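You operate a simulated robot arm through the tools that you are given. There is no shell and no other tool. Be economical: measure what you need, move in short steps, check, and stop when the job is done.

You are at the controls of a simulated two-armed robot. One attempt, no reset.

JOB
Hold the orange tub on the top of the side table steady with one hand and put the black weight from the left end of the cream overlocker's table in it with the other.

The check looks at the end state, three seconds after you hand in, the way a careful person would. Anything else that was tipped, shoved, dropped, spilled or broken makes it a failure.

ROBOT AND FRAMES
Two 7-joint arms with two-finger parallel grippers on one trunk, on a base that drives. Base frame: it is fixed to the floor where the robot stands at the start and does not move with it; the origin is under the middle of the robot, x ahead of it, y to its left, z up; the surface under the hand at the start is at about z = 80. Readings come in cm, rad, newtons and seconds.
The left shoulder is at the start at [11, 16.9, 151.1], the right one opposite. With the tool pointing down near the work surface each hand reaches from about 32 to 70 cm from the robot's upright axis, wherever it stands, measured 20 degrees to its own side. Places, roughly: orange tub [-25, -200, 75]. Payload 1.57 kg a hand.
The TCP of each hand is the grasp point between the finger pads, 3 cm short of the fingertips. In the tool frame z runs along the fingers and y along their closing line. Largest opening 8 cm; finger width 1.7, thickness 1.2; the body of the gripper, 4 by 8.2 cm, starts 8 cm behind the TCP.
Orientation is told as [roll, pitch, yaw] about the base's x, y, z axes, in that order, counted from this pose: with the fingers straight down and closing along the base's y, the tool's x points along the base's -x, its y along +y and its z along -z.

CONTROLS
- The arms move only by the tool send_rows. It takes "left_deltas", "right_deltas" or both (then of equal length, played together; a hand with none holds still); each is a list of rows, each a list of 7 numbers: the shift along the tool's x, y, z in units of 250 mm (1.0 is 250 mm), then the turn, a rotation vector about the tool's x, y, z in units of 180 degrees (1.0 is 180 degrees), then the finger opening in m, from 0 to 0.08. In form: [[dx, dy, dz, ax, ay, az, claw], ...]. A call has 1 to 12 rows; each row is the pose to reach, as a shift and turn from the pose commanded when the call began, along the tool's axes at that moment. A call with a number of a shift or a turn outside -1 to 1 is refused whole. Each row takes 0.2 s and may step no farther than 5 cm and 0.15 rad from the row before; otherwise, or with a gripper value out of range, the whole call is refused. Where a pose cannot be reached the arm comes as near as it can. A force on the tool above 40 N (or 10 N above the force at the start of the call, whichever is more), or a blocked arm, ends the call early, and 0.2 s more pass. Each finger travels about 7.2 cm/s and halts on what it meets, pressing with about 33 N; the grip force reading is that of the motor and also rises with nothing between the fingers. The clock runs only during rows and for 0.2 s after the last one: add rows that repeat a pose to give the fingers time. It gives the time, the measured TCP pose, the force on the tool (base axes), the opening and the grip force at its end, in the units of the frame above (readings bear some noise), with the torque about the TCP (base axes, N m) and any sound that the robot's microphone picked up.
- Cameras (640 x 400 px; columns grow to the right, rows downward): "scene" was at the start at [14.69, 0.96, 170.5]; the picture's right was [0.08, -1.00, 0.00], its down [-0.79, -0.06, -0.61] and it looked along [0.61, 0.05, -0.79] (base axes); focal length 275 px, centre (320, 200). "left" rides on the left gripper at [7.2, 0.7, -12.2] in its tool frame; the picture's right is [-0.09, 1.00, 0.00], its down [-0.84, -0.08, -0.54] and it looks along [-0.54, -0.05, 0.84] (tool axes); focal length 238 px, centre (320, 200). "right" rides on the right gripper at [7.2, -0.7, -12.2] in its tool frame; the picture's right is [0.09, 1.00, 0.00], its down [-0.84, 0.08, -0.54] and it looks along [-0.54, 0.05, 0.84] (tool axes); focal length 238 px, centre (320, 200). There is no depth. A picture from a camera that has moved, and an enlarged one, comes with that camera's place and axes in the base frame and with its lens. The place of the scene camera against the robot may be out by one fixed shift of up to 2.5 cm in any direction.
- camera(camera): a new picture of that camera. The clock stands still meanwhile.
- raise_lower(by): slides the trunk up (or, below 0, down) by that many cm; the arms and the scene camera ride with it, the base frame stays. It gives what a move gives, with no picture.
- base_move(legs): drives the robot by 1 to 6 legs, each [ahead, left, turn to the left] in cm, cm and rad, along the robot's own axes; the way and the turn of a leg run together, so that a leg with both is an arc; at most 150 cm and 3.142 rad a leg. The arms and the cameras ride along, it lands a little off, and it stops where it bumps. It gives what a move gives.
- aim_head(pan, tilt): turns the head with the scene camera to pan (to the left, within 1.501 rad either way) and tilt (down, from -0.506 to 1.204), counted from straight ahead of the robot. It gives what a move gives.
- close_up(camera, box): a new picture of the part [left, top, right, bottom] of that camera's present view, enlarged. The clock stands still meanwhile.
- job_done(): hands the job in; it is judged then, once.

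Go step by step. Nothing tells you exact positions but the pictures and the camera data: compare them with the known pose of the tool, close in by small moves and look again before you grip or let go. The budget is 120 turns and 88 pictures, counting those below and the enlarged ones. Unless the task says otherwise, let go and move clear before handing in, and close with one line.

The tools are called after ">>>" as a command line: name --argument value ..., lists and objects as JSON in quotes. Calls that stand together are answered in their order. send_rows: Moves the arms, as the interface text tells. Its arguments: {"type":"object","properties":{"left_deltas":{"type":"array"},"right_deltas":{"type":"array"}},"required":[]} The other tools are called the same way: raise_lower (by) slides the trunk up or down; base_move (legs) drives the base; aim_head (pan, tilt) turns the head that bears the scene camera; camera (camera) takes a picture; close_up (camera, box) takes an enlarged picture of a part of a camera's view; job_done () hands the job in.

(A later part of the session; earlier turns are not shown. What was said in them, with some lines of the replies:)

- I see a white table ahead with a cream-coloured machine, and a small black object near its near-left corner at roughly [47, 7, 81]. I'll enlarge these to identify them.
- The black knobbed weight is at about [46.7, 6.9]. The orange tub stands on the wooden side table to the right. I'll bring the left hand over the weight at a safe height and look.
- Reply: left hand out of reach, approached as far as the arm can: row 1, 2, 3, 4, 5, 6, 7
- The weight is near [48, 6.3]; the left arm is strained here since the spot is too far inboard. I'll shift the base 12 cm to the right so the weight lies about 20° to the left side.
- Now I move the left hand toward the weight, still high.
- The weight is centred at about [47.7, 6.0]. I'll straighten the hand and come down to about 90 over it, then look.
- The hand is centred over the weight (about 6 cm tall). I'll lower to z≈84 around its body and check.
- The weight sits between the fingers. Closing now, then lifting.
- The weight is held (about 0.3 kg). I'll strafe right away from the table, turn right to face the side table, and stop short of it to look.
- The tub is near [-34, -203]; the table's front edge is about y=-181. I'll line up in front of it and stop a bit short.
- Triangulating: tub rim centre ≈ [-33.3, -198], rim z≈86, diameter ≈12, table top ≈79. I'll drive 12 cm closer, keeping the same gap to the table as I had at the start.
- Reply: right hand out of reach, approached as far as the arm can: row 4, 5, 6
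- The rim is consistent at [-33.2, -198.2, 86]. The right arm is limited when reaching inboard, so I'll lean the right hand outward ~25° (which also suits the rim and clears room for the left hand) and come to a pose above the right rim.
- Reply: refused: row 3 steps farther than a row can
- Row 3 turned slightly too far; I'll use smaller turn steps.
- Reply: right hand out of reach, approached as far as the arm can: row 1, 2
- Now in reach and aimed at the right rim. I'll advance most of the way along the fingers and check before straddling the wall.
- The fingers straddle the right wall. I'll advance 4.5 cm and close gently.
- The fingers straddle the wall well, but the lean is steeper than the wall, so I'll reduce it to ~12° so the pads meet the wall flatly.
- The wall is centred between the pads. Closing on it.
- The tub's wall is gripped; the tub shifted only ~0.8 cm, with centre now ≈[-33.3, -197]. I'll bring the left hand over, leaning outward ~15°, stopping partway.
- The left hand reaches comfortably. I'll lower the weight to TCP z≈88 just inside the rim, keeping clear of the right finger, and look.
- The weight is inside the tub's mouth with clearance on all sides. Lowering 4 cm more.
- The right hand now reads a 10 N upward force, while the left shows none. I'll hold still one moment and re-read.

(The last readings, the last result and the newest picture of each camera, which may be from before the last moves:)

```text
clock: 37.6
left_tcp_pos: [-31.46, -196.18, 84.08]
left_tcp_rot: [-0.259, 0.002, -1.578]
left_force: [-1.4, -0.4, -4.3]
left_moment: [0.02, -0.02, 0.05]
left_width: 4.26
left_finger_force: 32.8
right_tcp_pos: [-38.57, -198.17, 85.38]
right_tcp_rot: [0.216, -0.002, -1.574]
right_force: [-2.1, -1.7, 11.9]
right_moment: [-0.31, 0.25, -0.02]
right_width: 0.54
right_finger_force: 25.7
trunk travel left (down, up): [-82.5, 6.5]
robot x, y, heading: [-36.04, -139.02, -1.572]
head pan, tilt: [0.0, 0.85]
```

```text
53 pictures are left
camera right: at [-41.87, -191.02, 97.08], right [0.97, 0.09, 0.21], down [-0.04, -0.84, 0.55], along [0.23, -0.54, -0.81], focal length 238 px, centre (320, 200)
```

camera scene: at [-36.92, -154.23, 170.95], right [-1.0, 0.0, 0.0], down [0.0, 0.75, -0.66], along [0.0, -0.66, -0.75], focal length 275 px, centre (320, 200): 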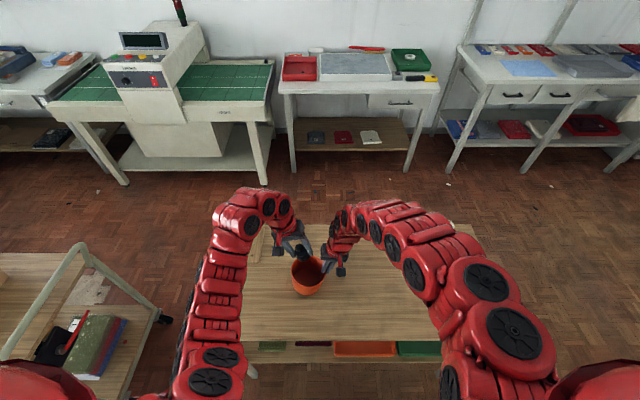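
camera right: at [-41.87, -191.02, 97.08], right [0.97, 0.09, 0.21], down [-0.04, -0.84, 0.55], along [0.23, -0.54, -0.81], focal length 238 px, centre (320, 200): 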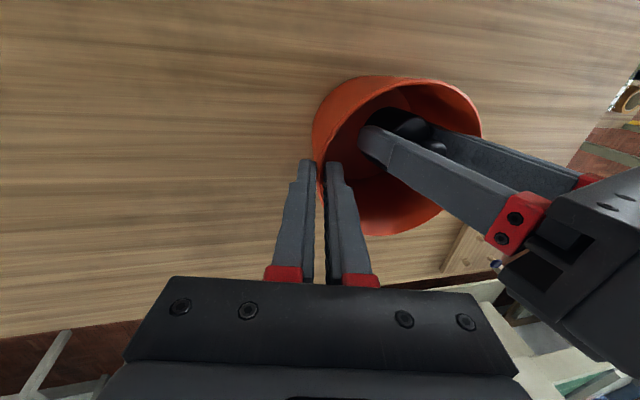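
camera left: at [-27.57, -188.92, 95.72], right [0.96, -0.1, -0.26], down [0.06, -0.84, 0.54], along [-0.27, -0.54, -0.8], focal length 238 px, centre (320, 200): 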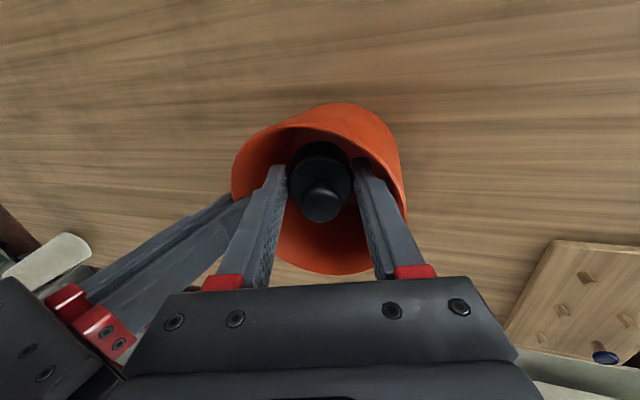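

The tub seems to have shifted very slightly toward the right hand. I'll look closely for where something touches.

>>> close_up --camera "left" --box '[200, 80, 440, 290]'

>>> close_up --camera "right" --box '[280, 60, 520, 250]'

>>> close_up --camera "scene" --box '[270, 240, 350, 300]'

```text
1.90 times, centred on (320, 185) of left
camera zoom: at [-27.53, -188.9, 95.72], right [0.96, -0.1, -0.26], down [0.06, -0.84, 0.54], along [-0.27, -0.54, -0.8], focal length 454 px, centre (320, 229)
```

zoom: 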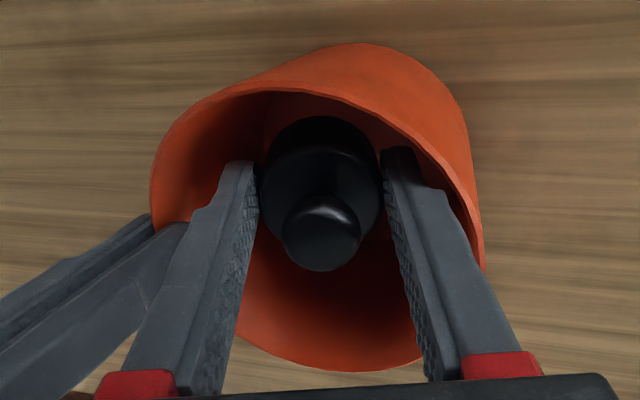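

```text
2.11 times, centred on (400, 155) of right
camera zoom: at [-41.87, -191.02, 97.08], right [0.97, 0.09, 0.21], down [-0.04, -0.84, 0.55], along [0.23, -0.54, -0.81], focal length 502 px, centre (152, 295)
```

zoom: 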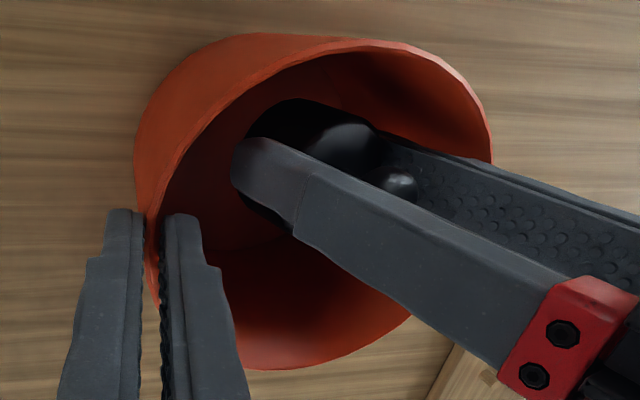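

```text
6.67 times, centred on (310, 270) of scene
camera zoom: at [-37.04, -154.1, 170.97], right [-1.0, 0.0, 0.0], down [0.0, 0.75, -0.66], along [0.0, -0.66, -0.75], focal length 1834 px, centre (387, -267)
```

zoom: 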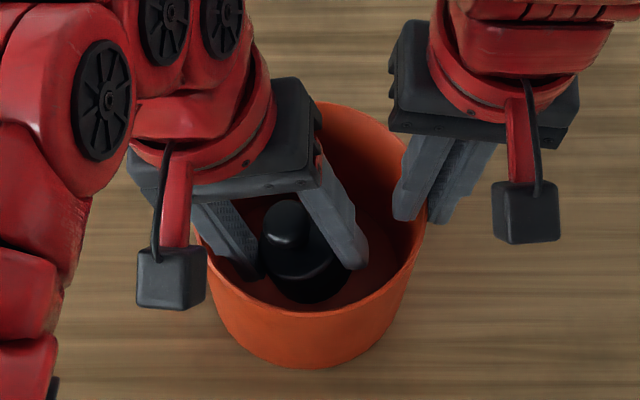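

Something small touches near the tub's near wall. I'll raise the left hand 2 cm, shift it slightly away from the near wall, and re-read the forces.

>>> send_rows --left_deltas '[[0, -0.01, -0.038, 0, 0, 0, 0.02], [0, -0.021, -0.078, 0, 0, 0, 0.02], [-0.02, -0.021, -0.078, 0, 0, 0, 0.02], [-0.03, -0.021, -0.078, 0, 0, 0, 0.02], [-0.03, -0.021, -0.078, 0, 0, 0, 0.02]]'

>>> close_up --camera "right" --box '[280, 60, 520, 250]'

```text
clock: 38.8
left_tcp_pos: [-31.43, -196.75, 85.96]
left_tcp_rot: [-0.261, 0.002, -1.577]
left_force: [0.9, -0.3, -3.4]
left_moment: [0.02, -0.06, 0.03]
left_width: 4.25
left_finger_force: 33.1
right_tcp_pos: [-38.49, -198.31, 85.33]
right_tcp_rot: [0.218, -0.001, -1.573]
right_force: [-4.3, -3.0, 13.3]
right_moment: [-0.32, 0.28, -0.07]
right_width: 0.52
right_finger_force: 25.7
trunk travel left (down, up): [-82.5, 6.5]
robot x, y, heading: [-36.04, -138.97, -1.577]
head pan, tilt: [0.0, 0.85]
```

```text
2.11 times, centred on (400, 155) of right
camera zoom: at [-41.85, -190.99, 97.07], right [0.97, 0.09, 0.21], down [-0.04, -0.84, 0.55], along [0.23, -0.54, -0.81], focal length 502 px, centre (152, 295)
```

zoom: 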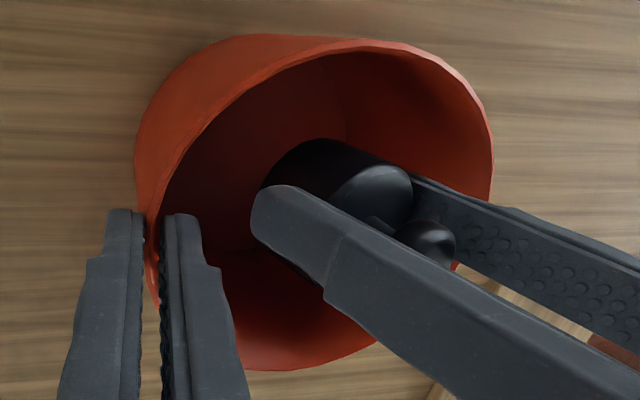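

The right-hand force persists, so it isn't from the left hand: the squeeze is wedging the tub down along its tapered wall. I'll ease the right grip slightly so it cages the wall without pushing.

>>> send_rows --right_deltas '[[0, 0, 0, 0, 0, 0, 0.007], [0, 0, 0, 0, 0, 0, 0.008], [0, 0, 0, 0, 0, 0, 0.008]]'

>>> close_up --camera "right" --box '[280, 60, 520, 250]'

>>> close_up --camera "scene" --box '[270, 240, 350, 300]'

```text
clock: 39.6
left_tcp_pos: [-31.39, -196.94, 85.88]
left_tcp_rot: [-0.263, 0.001, -1.577]
left_force: [0.7, -0.3, -3.5]
left_moment: [0.01, -0.06, 0.03]
left_width: 4.25
left_finger_force: 33.2
right_tcp_pos: [-38.59, -198.39, 85.27]
right_tcp_rot: [0.216, 0.003, -1.574]
right_force: [1.0, 1.1, -0.2]
right_moment: [0.03, 0.01, -0.02]
right_width: 0.83
right_finger_force: 0.1
trunk travel left (down, up): [-82.5, 6.5]
robot x, y, heading: [-36.09, -139.1, -1.567]
head pan, tilt: [0.0, 0.85]
```

```text
2.11 times, centred on (400, 155) of right
camera zoom: at [-41.79, -191.06, 97.0], right [0.97, 0.09, 0.21], down [-0.04, -0.84, 0.54], along [0.23, -0.54, -0.81], focal length 502 px, centre (152, 295)
```

zoom: 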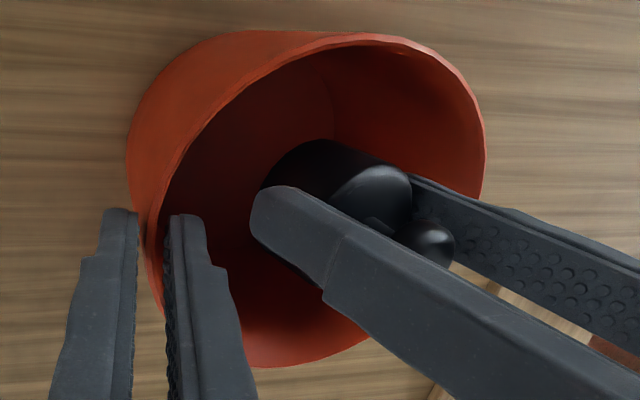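

```text
6.67 times, centred on (310, 270) of scene
camera zoom: at [-36.94, -154.27, 170.94], right [-1.0, 0.0, 0.0], down [0.0, 0.75, -0.66], along [0.0, -0.66, -0.75], focal length 1834 px, centre (387, -267)
```

zoom: 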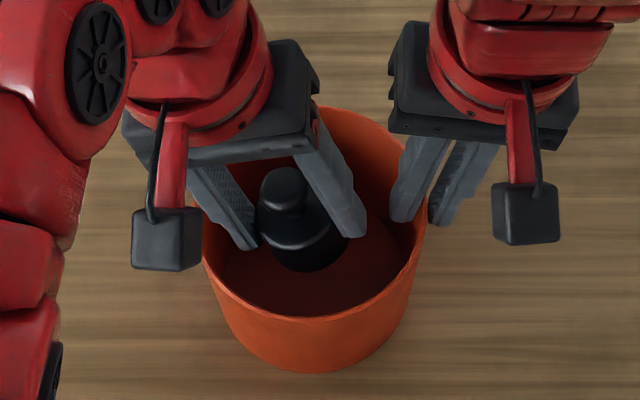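

The force is gone and the tub stands upright. I'll lightly re-grip the wall and lower the weight toward the tub floor.

>>> send_rows --left_deltas '[[0, 0.01, 0.038, 0, 0, 0, 0.02], [0, 0.02, 0.077, 0, 0, 0, 0.02], [0, 0.03, 0.112, 0, 0, 0, 0.02], [0, 0.036, 0.135, 0, 0, 0, 0.02], [0, 0.042, 0.155, 0, 0, 0, 0.02]]' --right_deltas '[[0, 0, 0, 0, 0, 0, 0.006], [0, 0, 0, 0, 0, 0, 0.005], [0, 0, 0, 0, 0, 0, 0.005], [0, 0, 0, 0, 0, 0, 0.005], [0, 0, 0, 0, 0, 0, 0.005]]'

>>> close_up --camera "right" --box '[280, 60, 520, 250]'

>>> close_up --camera "scene" --box '[270, 240, 350, 300]'

```text
clock: 40.8
left_tcp_pos: [-31.45, -196.94, 81.96]
left_tcp_rot: [-0.264, 0.0, -1.579]
left_force: [-4.1, -0.6, 0.5]
left_moment: [0.09, -0.25, 0.01]
left_width: 4.23
left_finger_force: 32.9
right_tcp_pos: [-38.61, -198.29, 85.31]
right_tcp_rot: [0.217, -0.002, -1.575]
right_force: [2.7, 1.0, -0.2]
right_moment: [0.05, -0.09, -0.01]
right_width: 0.8
right_finger_force: 1.4
trunk travel left (down, up): [-82.5, 6.5]
robot x, y, heading: [-36.19, -138.62, -1.574]
head pan, tilt: [0.0, 0.85]
```

```text
2.11 times, centred on (400, 155) of right
camera zoom: at [-41.8, -191.03, 97.04], right [0.97, 0.09, 0.21], down [-0.04, -0.84, 0.55], along [0.23, -0.54, -0.81], focal length 502 px, centre (152, 295)
```

zoom: 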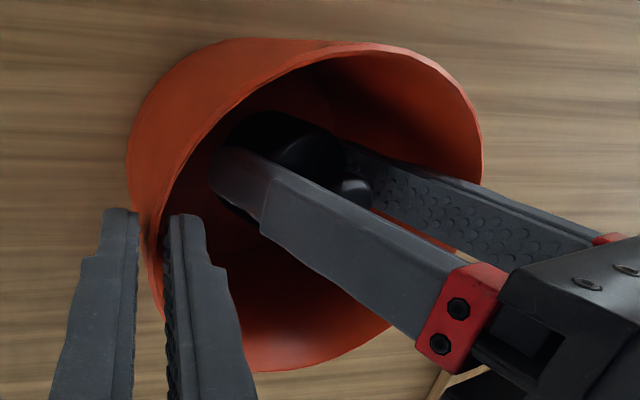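

```text
6.67 times, centred on (310, 270) of scene
camera zoom: at [-36.99, -154.2, 170.96], right [-1.0, 0.0, 0.0], down [0.0, 0.75, -0.66], along [0.0, -0.66, -0.75], focal length 1834 px, centre (387, -267)
```

zoom: 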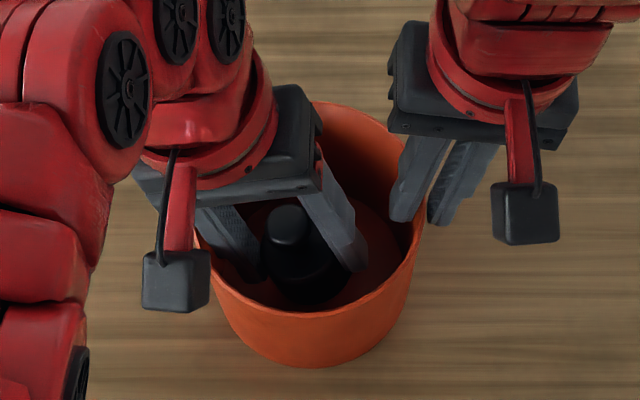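

The left hand's outer finger is lightly touching the tub's left rim. I'll shift it 0.8 cm to the right and reduce its lean to ~8°.

>>> send_rows --left_deltas '[[0, -0.031, 0.0, 0, 0, 0, 0.02], [0, -0.031, 0.0, -0.02, 0, 0, 0.02], [0, -0.031, 0.0, -0.039, 0, 0, 0.02], [0, -0.031, 0.0, -0.039, 0, 0, 0.02]]'

>>> close_up --camera "scene" --box '[270, 240, 350, 300]'

>>> close_up --camera "left" --box '[160, 80, 440, 290]'

```text
clock: 41.8
left_tcp_pos: [-32.15, -196.83, 82.32]
left_tcp_rot: [-0.14, 0.0, -1.579]
left_force: [-0.8, -0.2, -2.6]
left_moment: [-0.01, -0.02, -0.01]
left_width: 4.22
left_finger_force: 33.2
right_tcp_pos: [-38.53, -198.21, 85.33]
right_tcp_rot: [0.216, 0.0, -1.575]
right_force: [0.3, 0.8, -0.2]
right_moment: [0.03, 0.0, -0.01]
right_width: 0.63
right_finger_force: 8.4
trunk travel left (down, up): [-82.5, 6.5]
robot x, y, heading: [-36.03, -138.53, -1.57]
head pan, tilt: [0.0, 0.85]
```

```text
6.67 times, centred on (310, 270) of scene
camera zoom: at [-36.95, -154.24, 170.95], right [-1.0, 0.0, 0.0], down [0.0, 0.75, -0.66], along [0.0, -0.66, -0.75], focal length 1834 px, centre (387, -267)
```

zoom: 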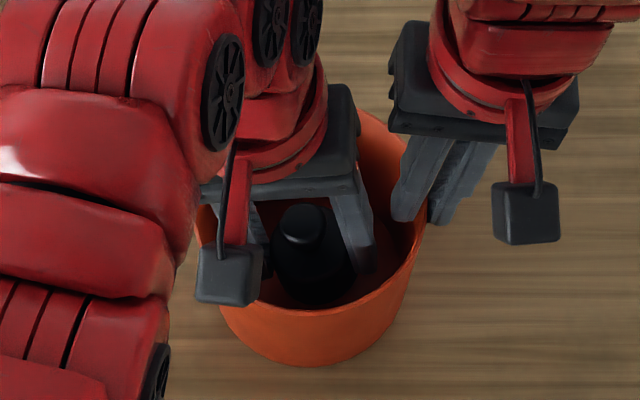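

```text
1.90 times, centred on (300, 185) of left
camera zoom: at [-29.62, -189.76, 94.22], right [0.99, -0.1, -0.14], down [-0.01, -0.84, 0.55], along [-0.17, -0.54, -0.83], focal length 454 px, centre (358, 229)
```

zoom: 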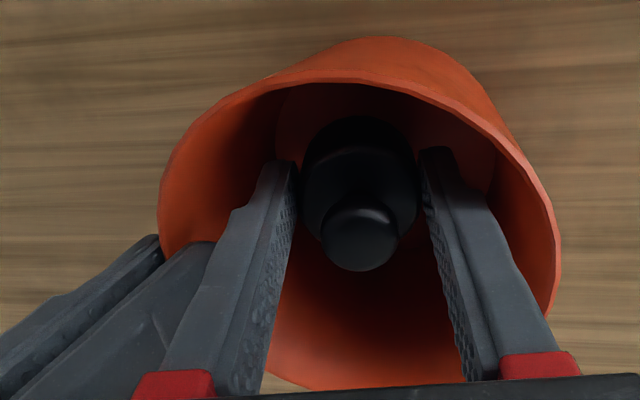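

All clear now, with a light right grip. Lowering in small steps until the weight meets the tub floor.

>>> send_rows --left_deltas '[[0, 0.0028, 0.02, 0, 0, 0, 0.02], [0, 0.0056, 0.04, 0, 0, 0, 0.02], [0, 0.0056, 0.04, 0, 0, 0, 0.02]]'

>>> send_rows --left_deltas '[[0, 0.0014, 0.01, 0, 0, 0, 0.02], [0, 0.0028, 0.02, 0, 0, 0, 0.02], [0, 0.0028, 0.02, 0, 0, 0, 0.02]]'

```text
clock: 42.6
left_tcp_pos: [-32.08, -196.95, 81.23]
left_tcp_rot: [-0.14, 0.002, -1.578]
left_force: [0.7, -0.4, -3.3]
left_moment: [-0.01, -0.02, 0.01]
left_width: 4.26
left_finger_force: 33.4
right_tcp_pos: [-38.46, -198.38, 85.37]
right_tcp_rot: [0.215, 0.0, -1.576]
right_force: [-0.4, 0.4, 0.8]
right_moment: [-0.05, 0.03, 0.04]
right_width: 0.65
right_finger_force: 8.4
trunk travel left (down, up): [-82.5, 6.5]
robot x, y, heading: [-35.89, -138.74, -1.574]
head pan, tilt: [0.0, 0.85]
```

```text
clock: 43.4
left_tcp_pos: [-32.06, -196.83, 80.67]
left_tcp_rot: [-0.14, 0.003, -1.578]
left_force: [-0.4, 0.2, -3.8]
left_moment: [0.02, 0.0, -0.03]
left_width: 4.23
left_finger_force: 32.7
right_tcp_pos: [-38.57, -198.29, 85.36]
right_tcp_rot: [0.216, 0.001, -1.574]
right_force: [0.0, 0.3, 0.2]
right_moment: [0.0, 0.06, 0.05]
right_width: 0.62
right_finger_force: 12.1
trunk travel left (down, up): [-82.5, 6.5]
robot x, y, heading: [-35.94, -138.71, -1.574]
head pan, tilt: [0.0, 0.85]
```

No floor contact yet; continuing down in half-centimetre steps.

>>> send_rows --left_deltas '[[0, 0.0014, 0.01, 0, 0, 0, 0.02], [0, 0.0028, 0.02, 0, 0, 0, 0.02], [0, 0.0028, 0.02, 0, 0, 0, 0.02]]'

>>> send_rows --left_deltas '[[0, 0.0014, 0.01, 0, 0, 0, 0.02], [0, 0.0028, 0.02, 0, 0, 0, 0.02], [0, 0.0028, 0.02, 0, 0, 0, 0.02]]'

>>> close_up --camera "scene" --box '[270, 240, 350, 300]'

>>> close_up --camera "right" --box '[280, 60, 520, 250]'

```text
clock: 44.2
left_tcp_pos: [-32.02, -197.02, 80.16]
left_tcp_rot: [-0.139, 0.001, -1.579]
left_force: [0.3, 0.2, -1.6]
left_moment: [0.04, -0.04, 0.01]
left_width: 4.25
left_finger_force: 33.2
right_tcp_pos: [-38.49, -198.38, 85.32]
right_tcp_rot: [0.217, 0.003, -1.573]
right_force: [-0.4, -0.6, -2.1]
right_moment: [-0.02, 0.11, -0.02]
right_width: 0.63
right_finger_force: 11.5
trunk travel left (down, up): [-82.5, 6.5]
robot x, y, heading: [-35.6, -138.7, -1.572]
head pan, tilt: [0.0, 0.85]
```

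```text
clock: 45.0
left_tcp_pos: [-32.17, -196.94, 79.78]
left_tcp_rot: [-0.142, -0.003, -1.578]
left_force: [-2.8, -2.4, 21.5]
left_moment: [-0.09, -0.28, -0.05]
left_width: 4.25
left_finger_force: 32.9
right_tcp_pos: [-38.6, -198.11, 85.43]
right_tcp_rot: [0.216, 0.001, -1.574]
right_force: [0.7, 0.8, -2.9]
right_moment: [0.08, -0.09, -0.01]
right_width: 0.71
right_finger_force: 0.9
trunk travel left (down, up): [-82.5, 6.5]
robot x, y, heading: [-35.71, -138.98, -1.571]
head pan, tilt: [0.0, 0.85]
```

```text
6.67 times, centred on (310, 270) of scene
camera zoom: at [-37.02, -154.01, 171.0], right [-1.0, 0.0, 0.0], down [0.0, 0.75, -0.66], along [0.0, -0.66, -0.75], focal length 1834 px, centre (387, -267)
```

zoom: 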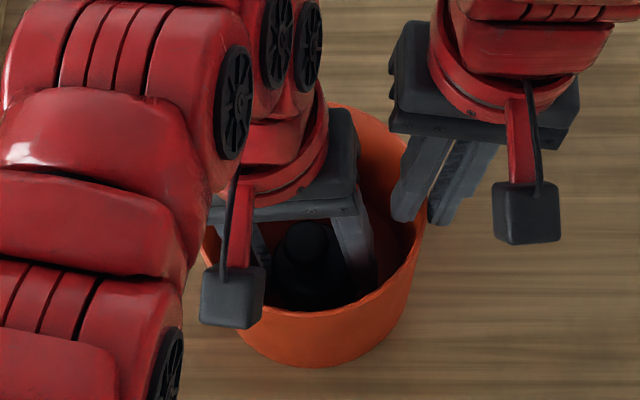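

```text
2.11 times, centred on (400, 155) of right
camera zoom: at [-41.86, -190.94, 97.13], right [0.97, 0.09, 0.21], down [-0.04, -0.84, 0.55], along [0.23, -0.54, -0.81], focal length 502 px, centre (152, 295)
```

zoom: 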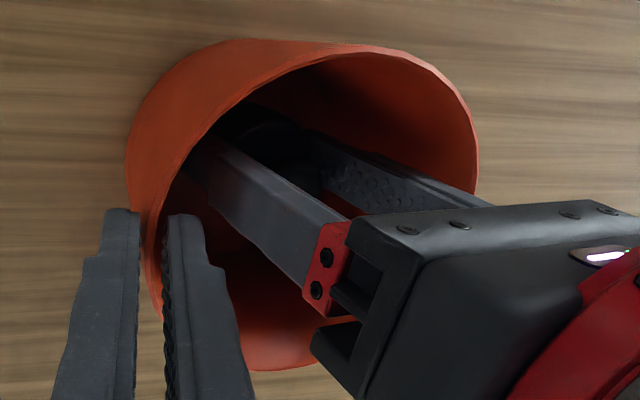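

The weight is on the tub floor. I'll relieve the pressure and open the left fingers just enough to let go.

>>> send_rows --left_deltas '[[0, -0.0015, -0.012, 0, 0, 0, 0.02], [0, -0.0015, -0.012, 0, 0, 0, 0.045], [0, -0.0015, -0.012, 0, 0, 0, 0.05], [0, -0.0015, -0.012, 0, 0, 0, 0.053], [0, -0.0015, -0.012, 0, 0, 0, 0.053]]'

>>> close_up --camera "left" --box '[160, 80, 440, 290]'

```text
clock: 46.2
left_tcp_pos: [-32.18, -196.91, 79.93]
left_tcp_rot: [-0.139, 0.003, -1.578]
left_force: [-0.3, 0.0, 1.1]
left_moment: [0.01, 0.03, -0.03]
left_width: 5.28
left_finger_force: 0.1
right_tcp_pos: [-38.6, -198.25, 85.37]
right_tcp_rot: [0.217, 0.0, -1.574]
right_force: [-1.1, 0.3, 1.1]
right_moment: [0.01, 0.09, -0.03]
right_width: 0.62
right_finger_force: 8.4
trunk travel left (down, up): [-82.5, 6.5]
robot x, y, heading: [-35.86, -138.81, -1.577]
head pan, tilt: [0.0, 0.85]
```

```text
1.90 times, centred on (300, 185) of left
camera zoom: at [-29.57, -189.74, 91.99], right [0.99, -0.1, -0.14], down [-0.01, -0.84, 0.55], along [-0.17, -0.54, -0.83], focal length 454 px, centre (358, 229)
```

zoom: 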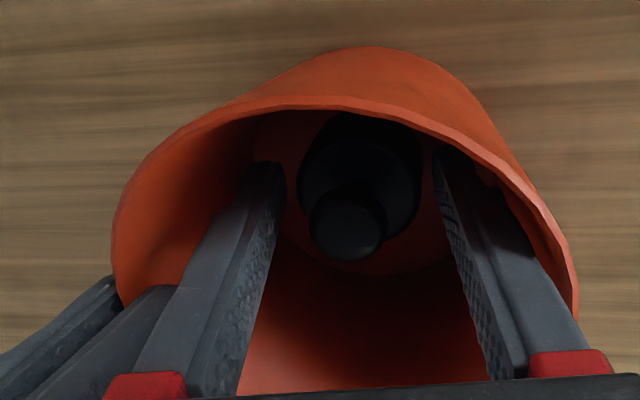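

The weight stands free in the tub. I'll raise the left hand straight up out of the tub.

>>> send_rows --left_deltas '[[0, -0.006, -0.04, 0, 0, 0, 0.053], [0, -0.014, -0.1, 0, 0, 0, 0.053], [0, -0.028, -0.2, 0, 0, 0, 0.053], [0, -0.05, -0.36, 0, 0, 0, 0.053], [0, -0.075, -0.54, 0, 0, 0, 0.053], [0, -0.1, -0.72, 0, 0, 0, 0.053], [0, -0.1, -0.72, 0, 0, 0, 0.053]]'

>>> camera --camera "left"

```text
clock: 47.4
left_tcp_pos: [-34.62, -196.0, 93.21]
left_tcp_rot: [-0.169, 0.017, -1.594]
left_force: [28.2, 12.9, 16.9]
left_moment: [-0.25, 0.81, -0.13]
left_width: 3.1
left_finger_force: 0.0
left hand out of reach, approached as far as the arm can: row 5
right_tcp_pos: [-39.66, -198.34, 85.26]
right_tcp_rot: [0.211, 0.004, -1.583]
right_force: [-29.7, -12.7, -16.0]
right_moment: [0.75, -2.2, 0.16]
right_width: 0.71
right_finger_force: 1.2
trunk travel left (down, up): [-82.5, 6.5]
robot x, y, heading: [-35.98, -138.72, -1.577]
head pan, tilt: [0.0, 0.85]
stopped in row 6 (left hand): the force on the tool passed its limit at 61 N (the readings are from after the stop); the commanded pose is now the measured one
```

```text
39 pictures are left
camera left: at [-31.68, -189.05, 105.27], right [0.98, -0.11, -0.17], down [0.0, -0.85, 0.53], along [-0.2, -0.52, -0.83], focal length 238 px, centre (320, 200)
```

left: 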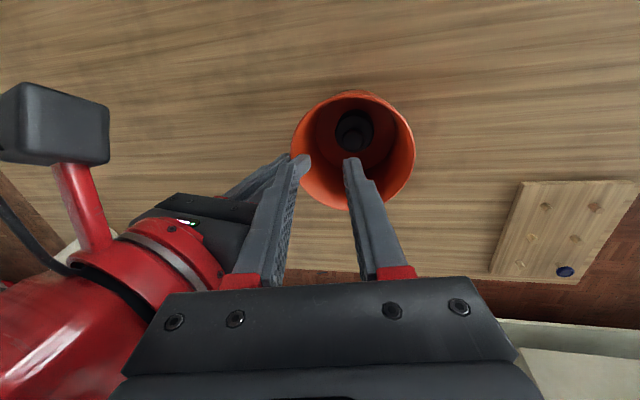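

The left arm hit its reach limit while rising and drifted into the right hand; the tub still stands with the weight in it. I'll move the left hand away to the left at this height.

>>> send_rows --left_deltas '[[0, 0.06, -0.01, 0, 0, 0, 0.031], [0, 0.14, -0.02, 0, 0, 0, 0.031], [0, 0.26, -0.04, 0, 0, 0, 0.031], [0.05, 0.4, -0.07, 0, 0, 0, 0.031], [0.1, 0.54, -0.1, 0, 0, 0, 0.031]]'

>>> close_up --camera "scene" --box '[260, 220, 380, 295]'

>>> close_up --camera "right" --box '[280, 60, 520, 250]'

```text
clock: 48.6
left_tcp_pos: [-21.26, -194.09, 93.36]
left_tcp_rot: [-0.177, 0.015, -1.601]
left_force: [1.2, -0.1, -0.4]
left_moment: [0.02, -0.01, 0.0]
left_width: 3.08
left_finger_force: 0.1
right_tcp_pos: [-39.14, -198.02, 85.3]
right_tcp_rot: [0.21, 0.007, -1.577]
right_force: [0.0, 0.9, -0.9]
right_moment: [0.04, -0.01, 0.03]
right_width: 0.63
right_finger_force: 0.9
trunk travel left (down, up): [-82.5, 6.5]
robot x, y, heading: [-36.02, -138.61, -1.572]
head pan, tilt: [0.0, 0.85]
```

```text
5.33 times, centred on (320, 258) of scene
camera zoom: at [-36.9, -154.17, 170.95], right [-1.0, 0.0, 0.0], down [0.0, 0.75, -0.66], along [0.0, -0.66, -0.75], focal length 1467 px, centre (320, -107)
```

zoom: 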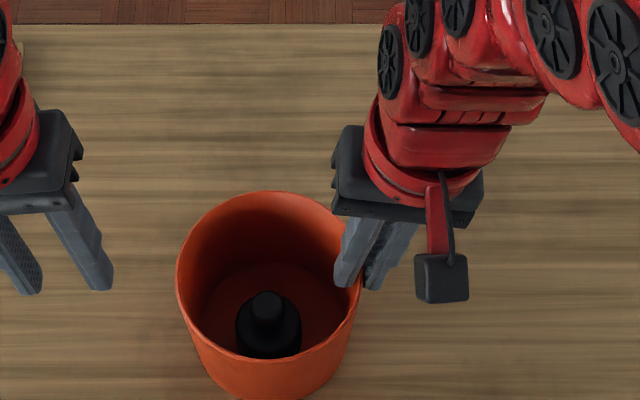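

```text
2.11 times, centred on (400, 155) of right
camera zoom: at [-42.38, -190.96, 97.0], right [0.97, 0.09, 0.21], down [-0.04, -0.84, 0.54], along [0.22, -0.53, -0.82], focal length 502 px, centre (152, 295)
```

zoom: 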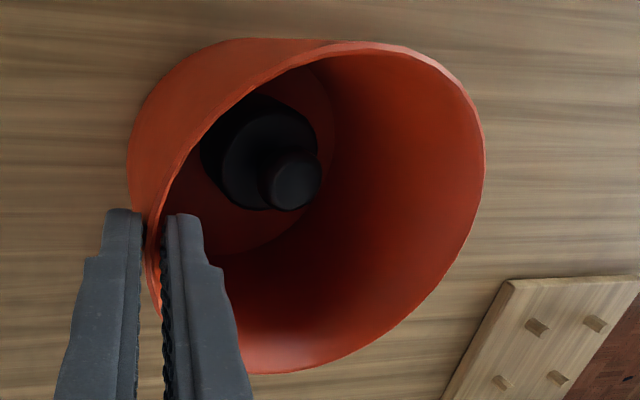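

The weight stands upright in the tub. Now I open the right fingers, back out along the finger axis, then move away to the right.

>>> send_rows --right_deltas '[[0, 0, 0, 0, 0, 0, 0.02], [0, 0, 0, 0, 0, 0, 0.03], [0, 0, 0, 0, 0, 0, 0.03], [0, 0, -0.06, 0, 0, 0, 0.03], [0, 0, -0.13, 0, 0, 0, 0.03], [0, 0, -0.2, 0, 0, 0, 0.03], [0, 0, -0.24, 0, 0, 0, 0.03], [0, 0, -0.24, 0, 0, 0, 0.03]]'

>>> camera --camera "right"

```text
clock: 50.4
left_tcp_pos: [-21.2, -194.03, 93.32]
left_tcp_rot: [-0.175, 0.017, -1.6]
left_force: [-0.5, -0.3, 0.3]
left_moment: [-0.01, 0.01, -0.02]
left_width: 3.1
left_finger_force: 0.0
right_tcp_pos: [-40.62, -198.2, 91.27]
right_tcp_rot: [0.211, 0.01, -1.575]
right_force: [-0.2, -0.8, 0.4]
right_moment: [0.03, 0.02, 0.0]
right_width: 2.99
right_finger_force: 0.1
trunk travel left (down, up): [-82.5, 6.5]
robot x, y, heading: [-36.0, -138.99, -1.573]
head pan, tilt: [0.0, 0.85]
```

```text
36 pictures are left
camera right: at [-43.75, -191.09, 102.93], right [0.97, 0.09, 0.21], down [-0.04, -0.84, 0.54], along [0.22, -0.53, -0.82], focal length 238 px, centre (320, 200)
```

right: 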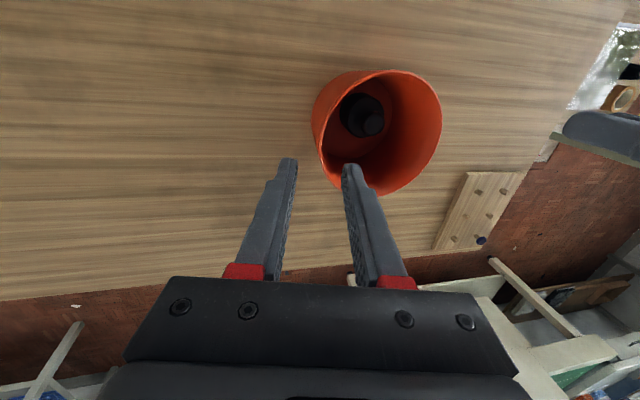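

Both fingers are clear of the rim. Moving the right hand away to the right, then a final check.

>>> send_rows --right_deltas '[[0, -0.12, -0.06, 0, 0, 0, 0.03], [0, -0.28, -0.12, 0, 0, 0, 0.03], [0, -0.42, -0.22, 0, 0, 0, 0.03], [0, -0.5, -0.32, 0, 0, 0, 0.03]]' --left_deltas '[[0, 0.05, -0.05, 0, 0, 0, 0.03], [0, 0.1, -0.12, 0, 0, 0, 0.03], [0, 0.15, -0.2, 0, 0, 0, 0.03], [0, 0.15, -0.2, 0, 0, 0, 0.03]]'

>>> camera --camera "scene"

>>> close_up --camera "scene" --box '[260, 220, 380, 295]'

```text
clock: 51.4
left_tcp_pos: [-16.64, -194.05, 97.52]
left_tcp_rot: [-0.176, 0.018, -1.601]
left_force: [-0.9, 0.0, -0.1]
left_moment: [0.04, 0.02, 0.01]
left_width: 3.0
left_finger_force: 0.0
right_tcp_pos: [-54.47, -198.29, 96.28]
right_tcp_rot: [0.211, 0.01, -1.575]
right_force: [-0.6, 0.0, -0.1]
right_moment: [-0.01, -0.03, -0.03]
right_width: 2.98
right_finger_force: 0.1
trunk travel left (down, up): [-82.5, 6.5]
robot x, y, heading: [-36.13, -138.35, -1.573]
head pan, tilt: [0.0, 0.85]
```

```text
35 pictures are left
camera scene: at [-37.11, -154.13, 170.96], right [-1.0, 0.0, 0.0], down [0.0, 0.75, -0.66], along [0.0, -0.66, -0.75], focal length 275 px, centre (320, 200)
```

scene: 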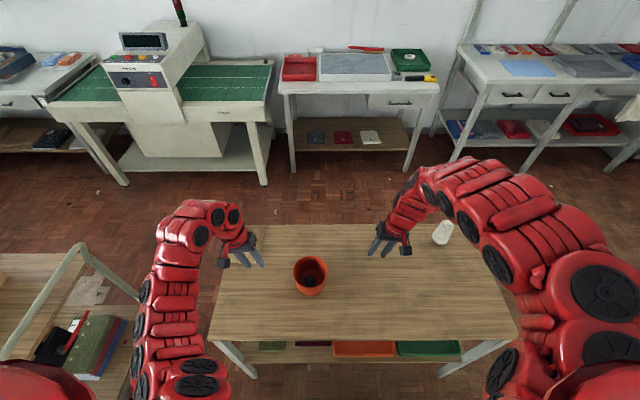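

```text
5.33 times, centred on (320, 258) of scene
camera zoom: at [-37.11, -154.13, 170.96], right [-1.0, 0.0, 0.0], down [0.0, 0.75, -0.66], along [0.0, -0.66, -0.75], focal length 1467 px, centre (320, -107)
```

zoom: 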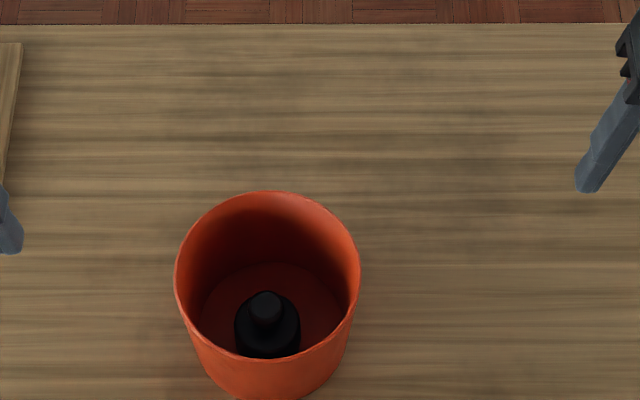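

The tub stands upright with the black weight upright inside it, and both hands are clear and empty. Nothing else on the side table looks disturbed, so I'm handing in.

>>> job_done

```text
The job is handed in.
```

The black weight is standing upright in the orange tub on the side table, and both hands are empty and clear. The right hand steadied the tub's wall while the left lowered the weight in. The tub ended up about 1 cm from where it started, partly because the left hand bumped the right while withdrawing. Nothing else looked disturbed.
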